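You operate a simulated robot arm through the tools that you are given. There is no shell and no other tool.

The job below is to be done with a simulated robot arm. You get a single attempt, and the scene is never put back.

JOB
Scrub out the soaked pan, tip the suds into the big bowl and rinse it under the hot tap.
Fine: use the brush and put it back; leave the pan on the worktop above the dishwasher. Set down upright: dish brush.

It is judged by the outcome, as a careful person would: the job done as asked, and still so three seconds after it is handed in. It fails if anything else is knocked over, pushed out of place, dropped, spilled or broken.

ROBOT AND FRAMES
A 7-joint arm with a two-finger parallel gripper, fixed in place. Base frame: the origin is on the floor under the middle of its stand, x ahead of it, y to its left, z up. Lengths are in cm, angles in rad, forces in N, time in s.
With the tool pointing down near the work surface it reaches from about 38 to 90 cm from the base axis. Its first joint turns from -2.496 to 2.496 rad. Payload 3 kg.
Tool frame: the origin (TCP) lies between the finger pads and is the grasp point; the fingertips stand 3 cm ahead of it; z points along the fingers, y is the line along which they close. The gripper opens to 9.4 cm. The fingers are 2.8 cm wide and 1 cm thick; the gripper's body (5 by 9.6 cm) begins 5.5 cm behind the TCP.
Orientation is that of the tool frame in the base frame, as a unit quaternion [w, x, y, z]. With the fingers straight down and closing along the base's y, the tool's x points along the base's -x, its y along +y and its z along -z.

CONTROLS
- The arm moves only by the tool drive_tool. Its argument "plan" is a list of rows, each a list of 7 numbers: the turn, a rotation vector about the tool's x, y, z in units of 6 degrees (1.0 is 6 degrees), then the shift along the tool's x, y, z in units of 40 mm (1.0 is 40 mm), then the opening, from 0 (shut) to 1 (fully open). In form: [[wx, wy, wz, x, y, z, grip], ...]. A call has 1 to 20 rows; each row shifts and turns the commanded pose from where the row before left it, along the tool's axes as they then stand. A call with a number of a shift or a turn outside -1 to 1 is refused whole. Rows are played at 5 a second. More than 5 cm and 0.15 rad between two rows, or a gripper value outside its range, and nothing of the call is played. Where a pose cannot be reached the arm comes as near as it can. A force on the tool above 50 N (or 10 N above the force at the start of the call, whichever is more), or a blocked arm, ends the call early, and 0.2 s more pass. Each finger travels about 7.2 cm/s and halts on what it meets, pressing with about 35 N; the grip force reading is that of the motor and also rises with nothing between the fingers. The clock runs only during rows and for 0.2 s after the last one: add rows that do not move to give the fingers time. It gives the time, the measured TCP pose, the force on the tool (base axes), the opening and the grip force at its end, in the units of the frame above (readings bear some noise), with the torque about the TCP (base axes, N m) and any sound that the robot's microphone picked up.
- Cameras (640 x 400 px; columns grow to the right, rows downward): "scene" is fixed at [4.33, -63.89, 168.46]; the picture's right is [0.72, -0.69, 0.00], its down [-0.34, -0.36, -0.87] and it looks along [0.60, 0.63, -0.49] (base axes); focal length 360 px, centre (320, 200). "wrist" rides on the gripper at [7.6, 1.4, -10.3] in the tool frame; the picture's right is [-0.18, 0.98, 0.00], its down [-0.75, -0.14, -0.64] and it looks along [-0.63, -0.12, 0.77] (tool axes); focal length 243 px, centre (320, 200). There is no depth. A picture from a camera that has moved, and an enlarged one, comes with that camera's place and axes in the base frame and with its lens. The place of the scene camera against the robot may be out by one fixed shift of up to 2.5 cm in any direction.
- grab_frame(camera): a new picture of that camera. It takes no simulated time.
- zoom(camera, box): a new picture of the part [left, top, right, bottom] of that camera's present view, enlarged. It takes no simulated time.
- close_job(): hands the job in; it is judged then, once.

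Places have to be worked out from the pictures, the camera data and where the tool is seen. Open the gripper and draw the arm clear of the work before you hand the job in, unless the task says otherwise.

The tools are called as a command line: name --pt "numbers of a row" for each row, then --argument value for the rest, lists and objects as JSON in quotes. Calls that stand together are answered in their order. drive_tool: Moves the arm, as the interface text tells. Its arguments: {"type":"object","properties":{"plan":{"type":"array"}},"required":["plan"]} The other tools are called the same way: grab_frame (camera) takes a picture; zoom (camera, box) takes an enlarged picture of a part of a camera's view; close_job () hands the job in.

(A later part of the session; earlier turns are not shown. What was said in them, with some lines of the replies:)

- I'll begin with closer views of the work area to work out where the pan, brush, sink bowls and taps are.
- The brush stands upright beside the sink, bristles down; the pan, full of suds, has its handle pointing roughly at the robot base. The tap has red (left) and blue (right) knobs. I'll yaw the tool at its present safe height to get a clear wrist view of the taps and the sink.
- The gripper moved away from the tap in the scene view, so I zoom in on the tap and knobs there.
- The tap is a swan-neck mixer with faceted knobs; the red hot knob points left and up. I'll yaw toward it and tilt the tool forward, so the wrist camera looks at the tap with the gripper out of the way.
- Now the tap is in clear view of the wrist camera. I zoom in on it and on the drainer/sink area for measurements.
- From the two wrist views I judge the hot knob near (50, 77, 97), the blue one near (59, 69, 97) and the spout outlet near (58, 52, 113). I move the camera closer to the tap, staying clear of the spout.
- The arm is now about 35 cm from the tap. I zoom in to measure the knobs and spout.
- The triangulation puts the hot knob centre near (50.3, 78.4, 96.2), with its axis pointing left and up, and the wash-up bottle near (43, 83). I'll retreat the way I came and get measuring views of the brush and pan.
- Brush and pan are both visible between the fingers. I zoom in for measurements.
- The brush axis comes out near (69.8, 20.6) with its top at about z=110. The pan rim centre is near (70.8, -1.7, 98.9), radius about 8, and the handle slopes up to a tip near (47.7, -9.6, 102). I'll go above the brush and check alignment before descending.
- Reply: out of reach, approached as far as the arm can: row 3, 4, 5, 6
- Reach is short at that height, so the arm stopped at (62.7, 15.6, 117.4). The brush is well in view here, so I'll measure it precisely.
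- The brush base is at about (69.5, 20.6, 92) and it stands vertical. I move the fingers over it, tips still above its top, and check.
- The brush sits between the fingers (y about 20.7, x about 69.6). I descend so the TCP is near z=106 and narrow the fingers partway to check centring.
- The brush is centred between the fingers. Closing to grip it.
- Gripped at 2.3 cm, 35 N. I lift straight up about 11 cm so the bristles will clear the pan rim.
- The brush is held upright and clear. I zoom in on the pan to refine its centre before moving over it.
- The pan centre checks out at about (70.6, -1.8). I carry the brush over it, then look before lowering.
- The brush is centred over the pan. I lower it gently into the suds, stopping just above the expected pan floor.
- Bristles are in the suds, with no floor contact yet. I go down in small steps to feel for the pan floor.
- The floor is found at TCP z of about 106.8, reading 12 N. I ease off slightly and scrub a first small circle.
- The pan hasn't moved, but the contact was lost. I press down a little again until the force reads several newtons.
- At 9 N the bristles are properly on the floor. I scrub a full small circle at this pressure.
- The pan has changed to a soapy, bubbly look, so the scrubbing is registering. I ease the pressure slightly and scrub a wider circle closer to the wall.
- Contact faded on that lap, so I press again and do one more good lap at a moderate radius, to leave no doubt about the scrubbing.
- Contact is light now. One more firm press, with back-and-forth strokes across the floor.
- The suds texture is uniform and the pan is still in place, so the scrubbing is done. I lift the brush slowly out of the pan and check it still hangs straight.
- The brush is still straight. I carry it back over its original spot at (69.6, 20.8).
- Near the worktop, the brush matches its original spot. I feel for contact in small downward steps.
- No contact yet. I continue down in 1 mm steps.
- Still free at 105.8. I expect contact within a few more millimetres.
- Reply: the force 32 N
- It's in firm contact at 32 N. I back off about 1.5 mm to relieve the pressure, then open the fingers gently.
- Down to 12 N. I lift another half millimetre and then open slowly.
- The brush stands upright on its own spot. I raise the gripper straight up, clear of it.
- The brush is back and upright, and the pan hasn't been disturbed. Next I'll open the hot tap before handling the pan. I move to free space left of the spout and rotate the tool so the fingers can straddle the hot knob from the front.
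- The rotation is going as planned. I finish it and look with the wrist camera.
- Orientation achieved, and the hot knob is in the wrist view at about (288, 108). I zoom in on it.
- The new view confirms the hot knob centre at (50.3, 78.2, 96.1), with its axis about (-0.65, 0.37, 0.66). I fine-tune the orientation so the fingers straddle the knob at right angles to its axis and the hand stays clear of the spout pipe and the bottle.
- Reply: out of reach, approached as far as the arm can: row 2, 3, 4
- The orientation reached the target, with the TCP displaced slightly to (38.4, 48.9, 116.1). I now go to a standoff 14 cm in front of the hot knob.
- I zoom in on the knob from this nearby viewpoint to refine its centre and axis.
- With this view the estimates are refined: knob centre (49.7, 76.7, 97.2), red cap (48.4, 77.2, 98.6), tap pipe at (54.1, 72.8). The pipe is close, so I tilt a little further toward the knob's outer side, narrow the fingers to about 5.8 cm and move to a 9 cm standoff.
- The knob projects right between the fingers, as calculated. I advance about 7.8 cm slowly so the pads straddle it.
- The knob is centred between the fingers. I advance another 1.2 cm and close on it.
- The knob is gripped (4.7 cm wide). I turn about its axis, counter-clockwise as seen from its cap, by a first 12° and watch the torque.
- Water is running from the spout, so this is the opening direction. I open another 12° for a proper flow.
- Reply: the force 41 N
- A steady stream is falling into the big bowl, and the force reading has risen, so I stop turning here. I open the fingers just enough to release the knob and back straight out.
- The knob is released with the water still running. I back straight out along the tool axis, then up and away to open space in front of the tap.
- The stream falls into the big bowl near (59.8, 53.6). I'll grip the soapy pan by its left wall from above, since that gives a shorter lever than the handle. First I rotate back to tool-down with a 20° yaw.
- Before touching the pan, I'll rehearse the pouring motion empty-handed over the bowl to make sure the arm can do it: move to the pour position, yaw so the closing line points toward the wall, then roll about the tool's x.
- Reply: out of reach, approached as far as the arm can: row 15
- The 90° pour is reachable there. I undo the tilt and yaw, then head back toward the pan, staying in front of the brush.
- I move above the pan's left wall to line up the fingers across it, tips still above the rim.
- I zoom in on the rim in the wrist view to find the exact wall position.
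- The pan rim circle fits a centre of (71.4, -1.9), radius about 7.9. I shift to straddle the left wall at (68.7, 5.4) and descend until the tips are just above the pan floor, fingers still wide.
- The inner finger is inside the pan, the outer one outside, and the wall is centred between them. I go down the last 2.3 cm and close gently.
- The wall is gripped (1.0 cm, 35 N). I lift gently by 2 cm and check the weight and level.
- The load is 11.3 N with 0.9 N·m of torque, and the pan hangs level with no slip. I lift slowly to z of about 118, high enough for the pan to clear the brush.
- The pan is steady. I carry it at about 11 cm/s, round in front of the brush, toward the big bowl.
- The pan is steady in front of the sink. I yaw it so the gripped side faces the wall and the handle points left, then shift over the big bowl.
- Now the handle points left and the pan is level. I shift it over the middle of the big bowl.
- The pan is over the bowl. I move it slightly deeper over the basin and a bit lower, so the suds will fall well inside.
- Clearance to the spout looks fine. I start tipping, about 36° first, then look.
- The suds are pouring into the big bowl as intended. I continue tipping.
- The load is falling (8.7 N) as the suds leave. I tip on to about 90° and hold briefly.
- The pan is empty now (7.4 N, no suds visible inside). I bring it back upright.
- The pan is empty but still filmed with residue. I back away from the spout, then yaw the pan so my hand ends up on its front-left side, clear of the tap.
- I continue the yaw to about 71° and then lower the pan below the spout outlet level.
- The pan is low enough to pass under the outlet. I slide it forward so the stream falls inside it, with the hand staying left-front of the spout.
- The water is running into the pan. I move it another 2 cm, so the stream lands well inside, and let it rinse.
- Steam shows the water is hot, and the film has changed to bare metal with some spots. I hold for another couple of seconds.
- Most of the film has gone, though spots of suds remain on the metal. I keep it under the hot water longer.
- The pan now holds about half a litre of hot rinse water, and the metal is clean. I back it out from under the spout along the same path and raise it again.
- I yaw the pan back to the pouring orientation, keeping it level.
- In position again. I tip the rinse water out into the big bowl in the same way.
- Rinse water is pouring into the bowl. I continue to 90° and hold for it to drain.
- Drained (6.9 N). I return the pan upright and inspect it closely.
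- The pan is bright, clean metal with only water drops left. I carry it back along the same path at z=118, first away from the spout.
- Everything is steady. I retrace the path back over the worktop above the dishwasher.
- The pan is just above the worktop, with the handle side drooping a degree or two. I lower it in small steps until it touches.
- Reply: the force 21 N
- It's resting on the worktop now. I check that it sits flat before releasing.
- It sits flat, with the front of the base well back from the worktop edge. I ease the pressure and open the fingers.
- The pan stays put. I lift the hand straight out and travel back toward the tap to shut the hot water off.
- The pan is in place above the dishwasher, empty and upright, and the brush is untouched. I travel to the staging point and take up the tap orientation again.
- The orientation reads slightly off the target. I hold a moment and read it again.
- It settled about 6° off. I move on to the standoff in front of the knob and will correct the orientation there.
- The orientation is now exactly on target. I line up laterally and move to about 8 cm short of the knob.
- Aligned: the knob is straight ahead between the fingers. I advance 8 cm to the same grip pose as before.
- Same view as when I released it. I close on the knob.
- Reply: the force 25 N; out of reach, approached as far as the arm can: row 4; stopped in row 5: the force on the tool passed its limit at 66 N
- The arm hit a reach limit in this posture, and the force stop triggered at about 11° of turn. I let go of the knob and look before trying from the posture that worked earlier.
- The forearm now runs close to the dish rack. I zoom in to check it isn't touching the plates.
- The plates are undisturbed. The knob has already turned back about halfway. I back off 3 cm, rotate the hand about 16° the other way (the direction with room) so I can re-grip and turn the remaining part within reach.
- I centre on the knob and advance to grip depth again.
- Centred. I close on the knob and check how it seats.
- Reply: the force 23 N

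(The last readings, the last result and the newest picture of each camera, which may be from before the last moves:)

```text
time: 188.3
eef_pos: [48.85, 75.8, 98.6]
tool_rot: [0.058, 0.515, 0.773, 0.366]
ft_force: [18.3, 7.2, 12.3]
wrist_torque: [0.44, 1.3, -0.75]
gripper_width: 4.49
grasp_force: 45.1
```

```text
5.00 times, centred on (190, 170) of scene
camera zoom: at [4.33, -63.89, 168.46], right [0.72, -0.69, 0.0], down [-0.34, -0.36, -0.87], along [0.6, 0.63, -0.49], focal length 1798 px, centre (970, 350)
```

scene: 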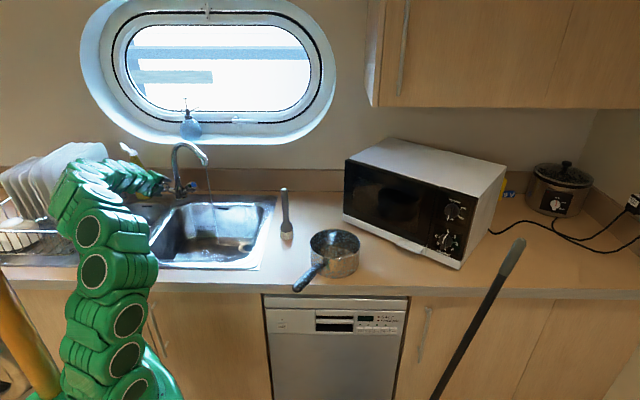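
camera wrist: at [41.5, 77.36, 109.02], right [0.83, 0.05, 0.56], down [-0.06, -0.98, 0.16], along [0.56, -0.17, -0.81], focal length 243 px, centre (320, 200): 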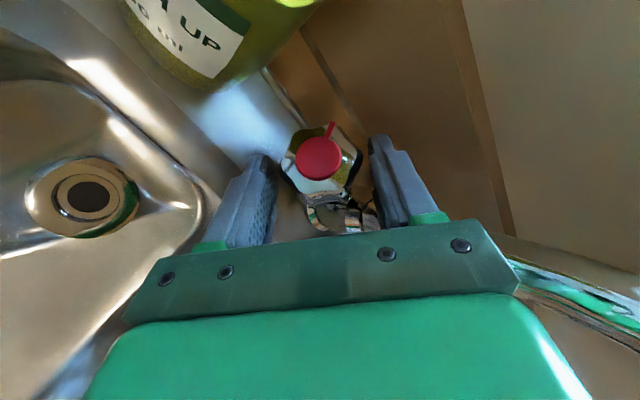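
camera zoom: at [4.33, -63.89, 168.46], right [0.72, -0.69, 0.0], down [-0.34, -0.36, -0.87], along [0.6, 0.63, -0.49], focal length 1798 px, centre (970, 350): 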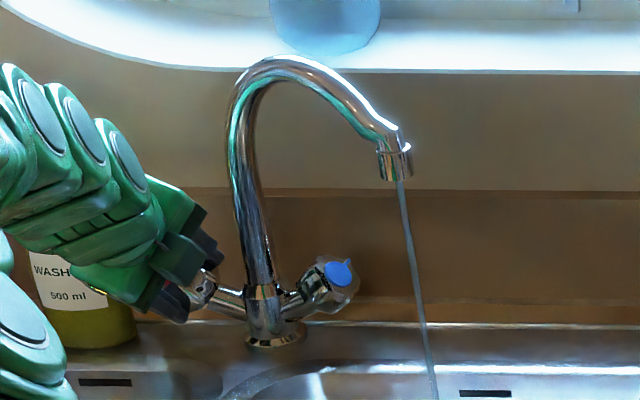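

The tab shows the knob is about 12° from shut. I turn it clockwise in small steps.

drive_tool --pt "-0.4 0 0.3 0 -0.016 0 0" --pt "-0.4 0 0.3 0 -0.016 0 0" --pt "0 0 0 0 0 0 0"

drive_tool --pt "-0.4 0 0.3 0 -0.016 0 0" --pt "-0.4 0 0.3 0 -0.016 0 0" --pt "0 0 0 0 0 0 0"

zoom --camera "scene" --box '[140, 130, 240, 210]'

zoom --camera "wrist" --box '[240, 90, 400, 240]'

```text
time: 189.1
eef_pos: [48.8, 75.65, 98.57]
tool_rot: [0.067, 0.536, 0.741, 0.399]
ft_force: [25.7, 6.6, 15.2]
wrist_torque: [0.36, 0.53, -0.63]
gripper_width: 4.52
grasp_force: 45.1
```

```text
time: 189.9
eef_pos: [48.58, 75.82, 98.33]
tool_rot: [0.078, 0.557, 0.705, 0.431]
ft_force: [17.5, -5.7, 10.9]
wrist_torque: [0.02, 0.87, -0.85]
gripper_width: 4.51
grasp_force: 44.9
```

```text
5.00 times, centred on (190, 170) of scene
camera zoom: at [4.33, -63.89, 168.46], right [0.72, -0.69, 0.0], down [-0.34, -0.36, -0.87], along [0.6, 0.63, -0.49], focal length 1798 px, centre (970, 350)
```

zoom: 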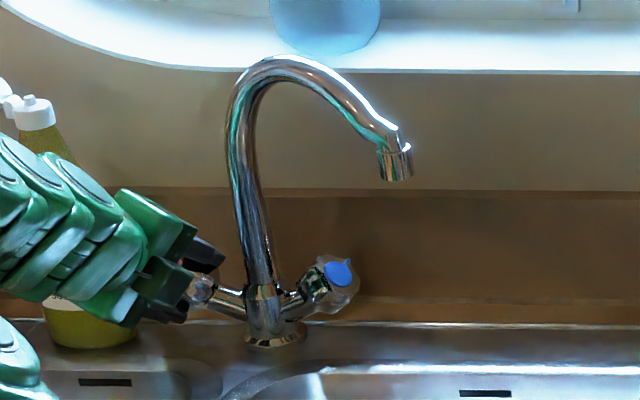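

```text
2.67 times, centred on (320, 165) of wrist
camera zoom: at [40.72, 76.99, 108.49], right [0.77, -0.15, 0.62], down [-0.2, -0.98, 0.02], along [0.6, -0.14, -0.79], focal length 647 px, centre (320, 293)
```

zoom: 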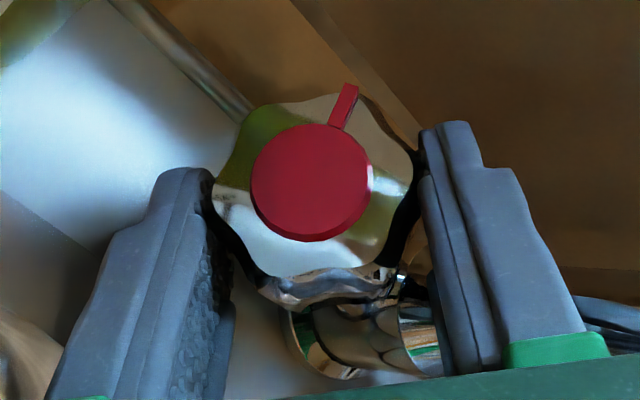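

The stream has stopped and the tap is shut. I give it a tiny extra nudge to be sure it's fully home, then release.

drive_tool --pt "-0.13 0 0.1 0 -0.005 0 0" --pt "0 0 0 0 0 0 0"

zoom --camera "scene" --box '[170, 140, 230, 250]'

```text
time: 190.5
eef_pos: [48.55, 75.82, 98.42]
tool_rot: [0.08, 0.56, 0.7, 0.435]
ft_force: [27.6, -7.7, 5.5]
wrist_torque: [0.4, 1.31, -0.79]
gripper_width: 4.53
grasp_force: 45.3
```

```text
3.64 times, centred on (200, 195) of scene
camera zoom: at [4.33, -63.89, 168.46], right [0.72, -0.69, 0.0], down [-0.34, -0.36, -0.87], along [0.6, 0.63, -0.49], focal length 1308 px, centre (756, 218)
```

zoom: 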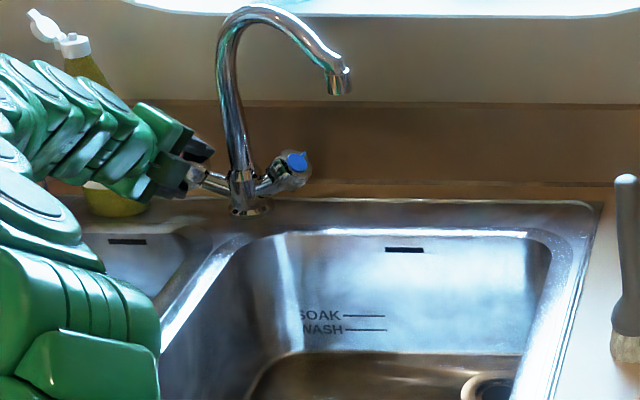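

No flow and the stop is felt, so the hot tap is off. I open and back straight out, then rotate back toward the comfortable posture.

drive_tool --pt "0 0 0 0 0 0 0.5" --pt "0 0 0 0 0 0 0.62" --pt "0 0 0 0 0 0 0.62" --pt "0 0 0 0 0 -0.5 0.62" --pt "0 0 0 0 0 -0.6 0.62" --pt "0.4 0 -0.3 0 0 0 0.62" --pt "0.4 0 -0.3 0 0 0 0.62" --pt "0.4 0 -0.3 0 0 0 0.62" --pt "0 0 0 0 0 -0.7 0.62" --pt "0 0 0 0 0 -0.9 0.62" --pt "0 0 0 0 0 0 0.62"

grab_frame --camera "wrist"

grab_frame --camera "scene"

```text
time: 192.9
eef_pos: [42.55, 70.2, 105.63]
tool_rot: [0.064, 0.529, 0.752, 0.388]
ft_force: [-0.2, 0.6, 0.5]
wrist_torque: [0.02, 0.01, -0.02]
gripper_width: 5.83
grasp_force: 0.0
```

```text
taken
camera wrist: at [35.21, 71.6, 115.97], right [0.81, -0.02, 0.58], down [-0.11, -0.99, 0.12], along [0.57, -0.16, -0.8], focal length 243 px, centre (320, 200)
```

wrist: 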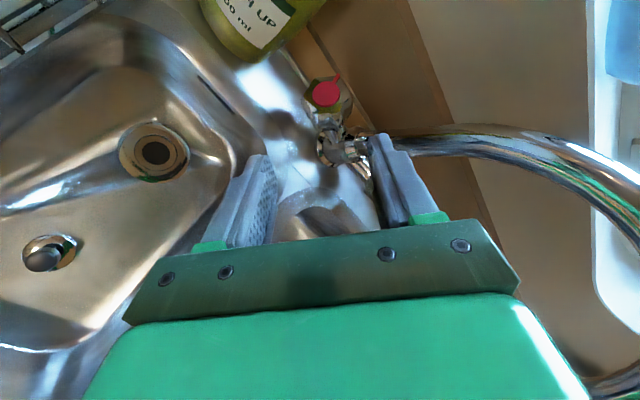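

```text
taken
```

scene: 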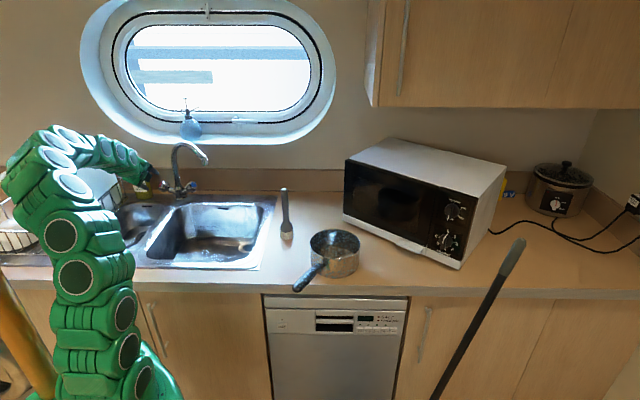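

Water off, everything in place. I retrace my way back up to the staging point, away from the rack.

drive_tool --pt "0 0 0 -0.472 0.218 -0.757 0.62" --pt "0 0 0 -0.472 0.218 -0.757 0.62" --pt "0 0 0 -0.472 0.218 -0.757 0.62" --pt "0 0 0 -0.472 0.218 -0.757 0.8" --pt "0 0 0 -0.472 0.218 -0.757 1" --pt "0 0 0 -0.472 0.218 -0.757 1" --pt "0 0 0 0 0 0 1"

grab_frame --camera "scene"

```text
time: 194.5
eef_pos: [42.39, 51.75, 117.9]
tool_rot: [0.062, 0.531, 0.752, 0.386]
ft_force: [1.1, 0.0, 0.1]
wrist_torque: [0.0, 0.02, 0.0]
gripper_width: 9.39
grasp_force: 0.1
```

```text
taken
```

scene: 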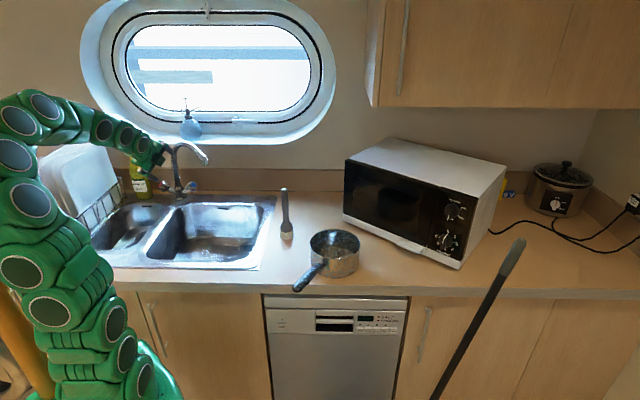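

I rotate back to tool-down and draw the arm clear to near its starting pose.

drive_tool --pt "0.481 0.175 -0.839 0 0 0 1" --pt "0.481 0.175 -0.839 0 0 0 1" --pt "0.481 0.175 -0.839 0 0 0 1" --pt "0.481 0.175 -0.839 0 0 0 1" --pt "0.481 0.175 -0.839 0 0 0 1" --pt "0.481 0.175 -0.839 0 0 0 1" --pt "0.481 0.175 -0.839 0 0 0 1" --pt "0.481 0.175 -0.839 0 0 0 1" --pt "0.481 0.175 -0.839 0 0 0 1" --pt "0.481 0.175 -0.839 0 0 0 1" --pt "0.481 0.175 -0.839 0 0 0 1" --pt "0.481 0.175 -0.839 0 0 0 1" --pt "0.481 0.175 -0.839 0 0 0 1" --pt "0.481 0.175 -0.839 0 0 0 1" --pt "0.481 0.175 -0.839 0 0 0 1" --pt "0.481 0.175 -0.839 0 0 0 1" --pt "0.481 0.175 -0.839 0 0 0 1" --pt "0 0 0 0 0 0 1"

grab_frame --camera "scene"

```text
time: 198.3
eef_pos: [42.2, 52.04, 118.05]
tool_rot: [-0.006, -0.182, 0.983, -0.004]
ft_force: [0.2, 0.1, -1.1]
wrist_torque: [-0.01, 0.01, 0.03]
gripper_width: 9.42
grasp_force: 0.1
```

```text
taken
```

scene: 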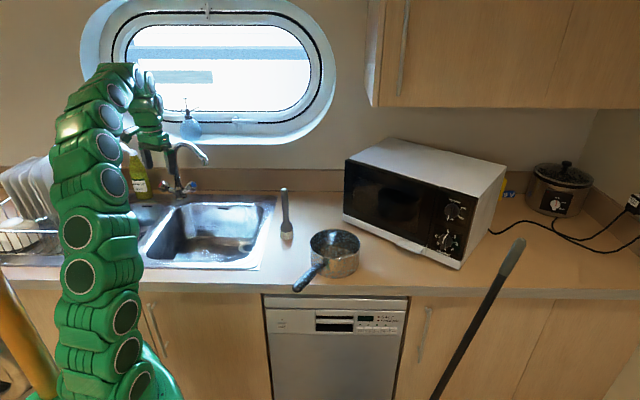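

Now I pull back to near the start position and inspect the whole scene.

drive_tool --pt "0 0 0 0.356 -0.756 -0.333 1" --pt "0 0 0 0.356 -0.756 -0.333 1" --pt "0 0 0 0.356 -0.756 -0.333 1" --pt "0 0 0 0.356 -0.756 -0.333 1" --pt "0 0 0 0.356 -0.756 -0.333 1" --pt "0 0 0 0.356 -0.756 -0.333 1" --pt "0 0 0 0.356 -0.756 -0.333 1" --pt "0 0 0 0.356 -0.756 -0.333 1" --pt "0 0 0 0.356 -0.756 -0.333 1" --pt "0 0 0 0 0 0 1"

zoom --camera "scene" --box '[240, 170, 400, 300]'

zoom --camera "scene" --box '[80, 120, 280, 280]'

grab_frame --camera "wrist"

```text
time: 200.5
eef_pos: [40.17, 22.3, 130.25]
tool_rot: [-0.008, -0.181, 0.983, -0.004]
ft_force: [-0.3, 0.0, -0.4]
wrist_torque: [0.02, -0.01, 0.03]
gripper_width: 9.4
grasp_force: 0.1
```

```text
3.08 times, centred on (320, 235) of scene
camera zoom: at [4.33, -63.89, 168.46], right [0.72, -0.69, 0.0], down [-0.34, -0.36, -0.87], along [0.6, 0.63, -0.49], focal length 1106 px, centre (320, 92)
```

zoom: 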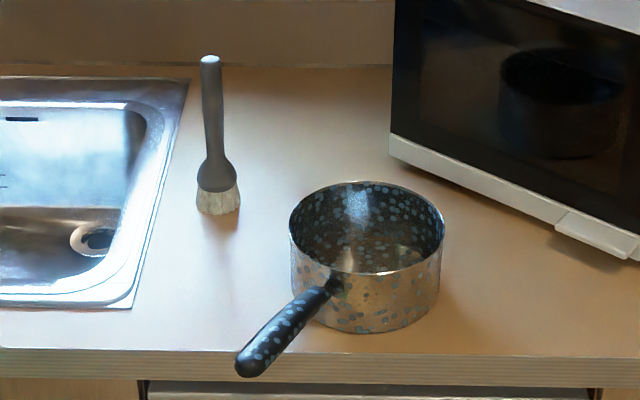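

```text
2.50 times, centred on (180, 200) of scene
camera zoom: at [4.33, -63.89, 168.46], right [0.72, -0.69, 0.0], down [-0.34, -0.36, -0.87], along [0.6, 0.63, -0.49], focal length 899 px, centre (670, 200)
```

zoom: 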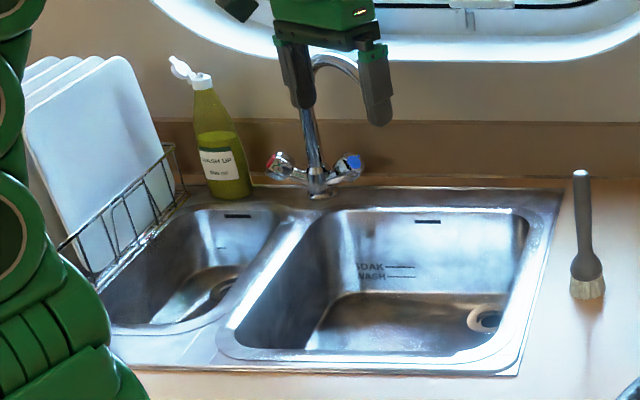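

```text
taken
camera wrist: at [32.59, 21.06, 140.51], right [-0.18, 0.98, -0.01], down [0.76, 0.14, 0.63], along [0.62, 0.11, -0.78], focal length 243 px, centre (320, 200)
```

wrist: 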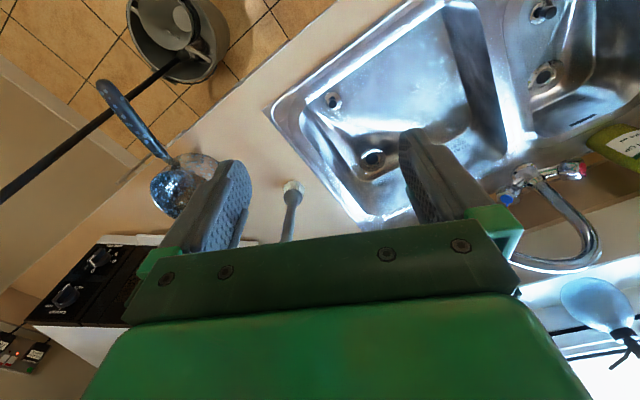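

Everything matches the starting layout: bottle, rack, brush and pan. I take one last close look at the pan's surface and the tap.

zoom --camera "scene" --box '[290, 205, 370, 270]'

zoom --camera "wrist" --box '[90, 70, 230, 220]'

zoom --camera "wrist" --box '[470, 140, 640, 290]'

```text
6.15 times, centred on (330, 238) of scene
camera zoom: at [4.33, -63.89, 168.46], right [0.72, -0.69, 0.0], down [-0.34, -0.36, -0.87], along [0.6, 0.63, -0.49], focal length 2213 px, centre (258, -31)
```

zoom: 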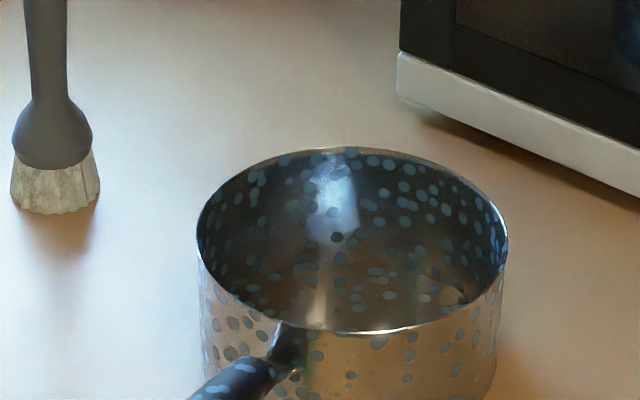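

```text
2.67 times, centred on (160, 145) of wrist
camera zoom: at [32.59, 21.06, 140.51], right [-0.18, 0.98, -0.01], down [0.76, 0.14, 0.63], along [0.62, 0.11, -0.78], focal length 647 px, centre (747, 347)
```

zoom: 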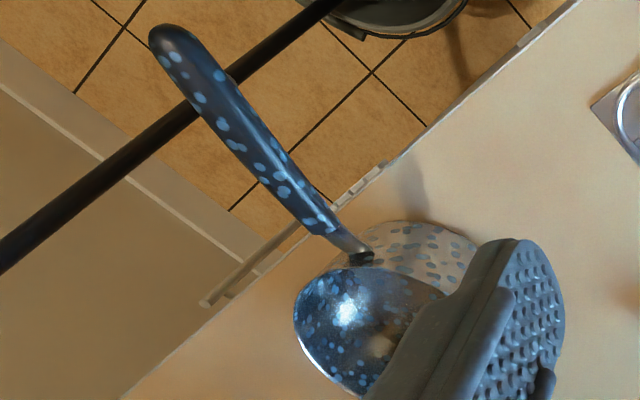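

```text
2.67 times, centred on (555, 215) of wrist
camera zoom: at [32.59, 21.06, 140.51], right [-0.18, 0.98, -0.01], down [0.76, 0.14, 0.63], along [0.62, 0.11, -0.78], focal length 647 px, centre (-307, 160)
```

zoom: 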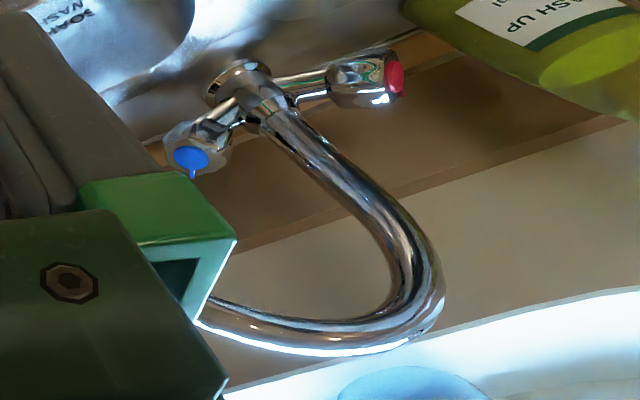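

The pan is bare, polished metal with only water drops on it, empty and upright on the worktop above the dishwasher. The brush is upright on its spot, the hot tap is shut, nothing else has moved, and the gripper is open and clear. I'm handing the job in.

close_job

```text
The job is handed in.
```

The pan is scrubbed, emptied, rinsed under the hot tap and back on the worktop above the dishwasher, and I've handed the job in. I haven't seen the judgement.

- **Scrubbing:** I used the brush on the pan floor until the grime had turned to a soapy film. I then set the brush back upright on its original spot.
- **Suds:** I tipped them into the big bowl. The load on the arm dropped from 11.4 N to about 7.2 N, and no suds were left inside.
- **Rinse:** I held the pan under the hot tap for about 7 seconds, until steam rose and the film was gone. The rinse water went into the big bowl too.
- **Pan:** It is upright, empty and close to where it started. The surface looks like clean metal with only water drops on it.
- **Tap:** The hot knob is shut and no water is running. My first try at closing it hit the arm's reach and force limits with the forearm near the dish rack. I re-gripped and closed it fully, and the plates looked unmoved afterwards.

In the final pictures the bottle, rack, microwave and mop were all where they started. I saw no water on the worktop.
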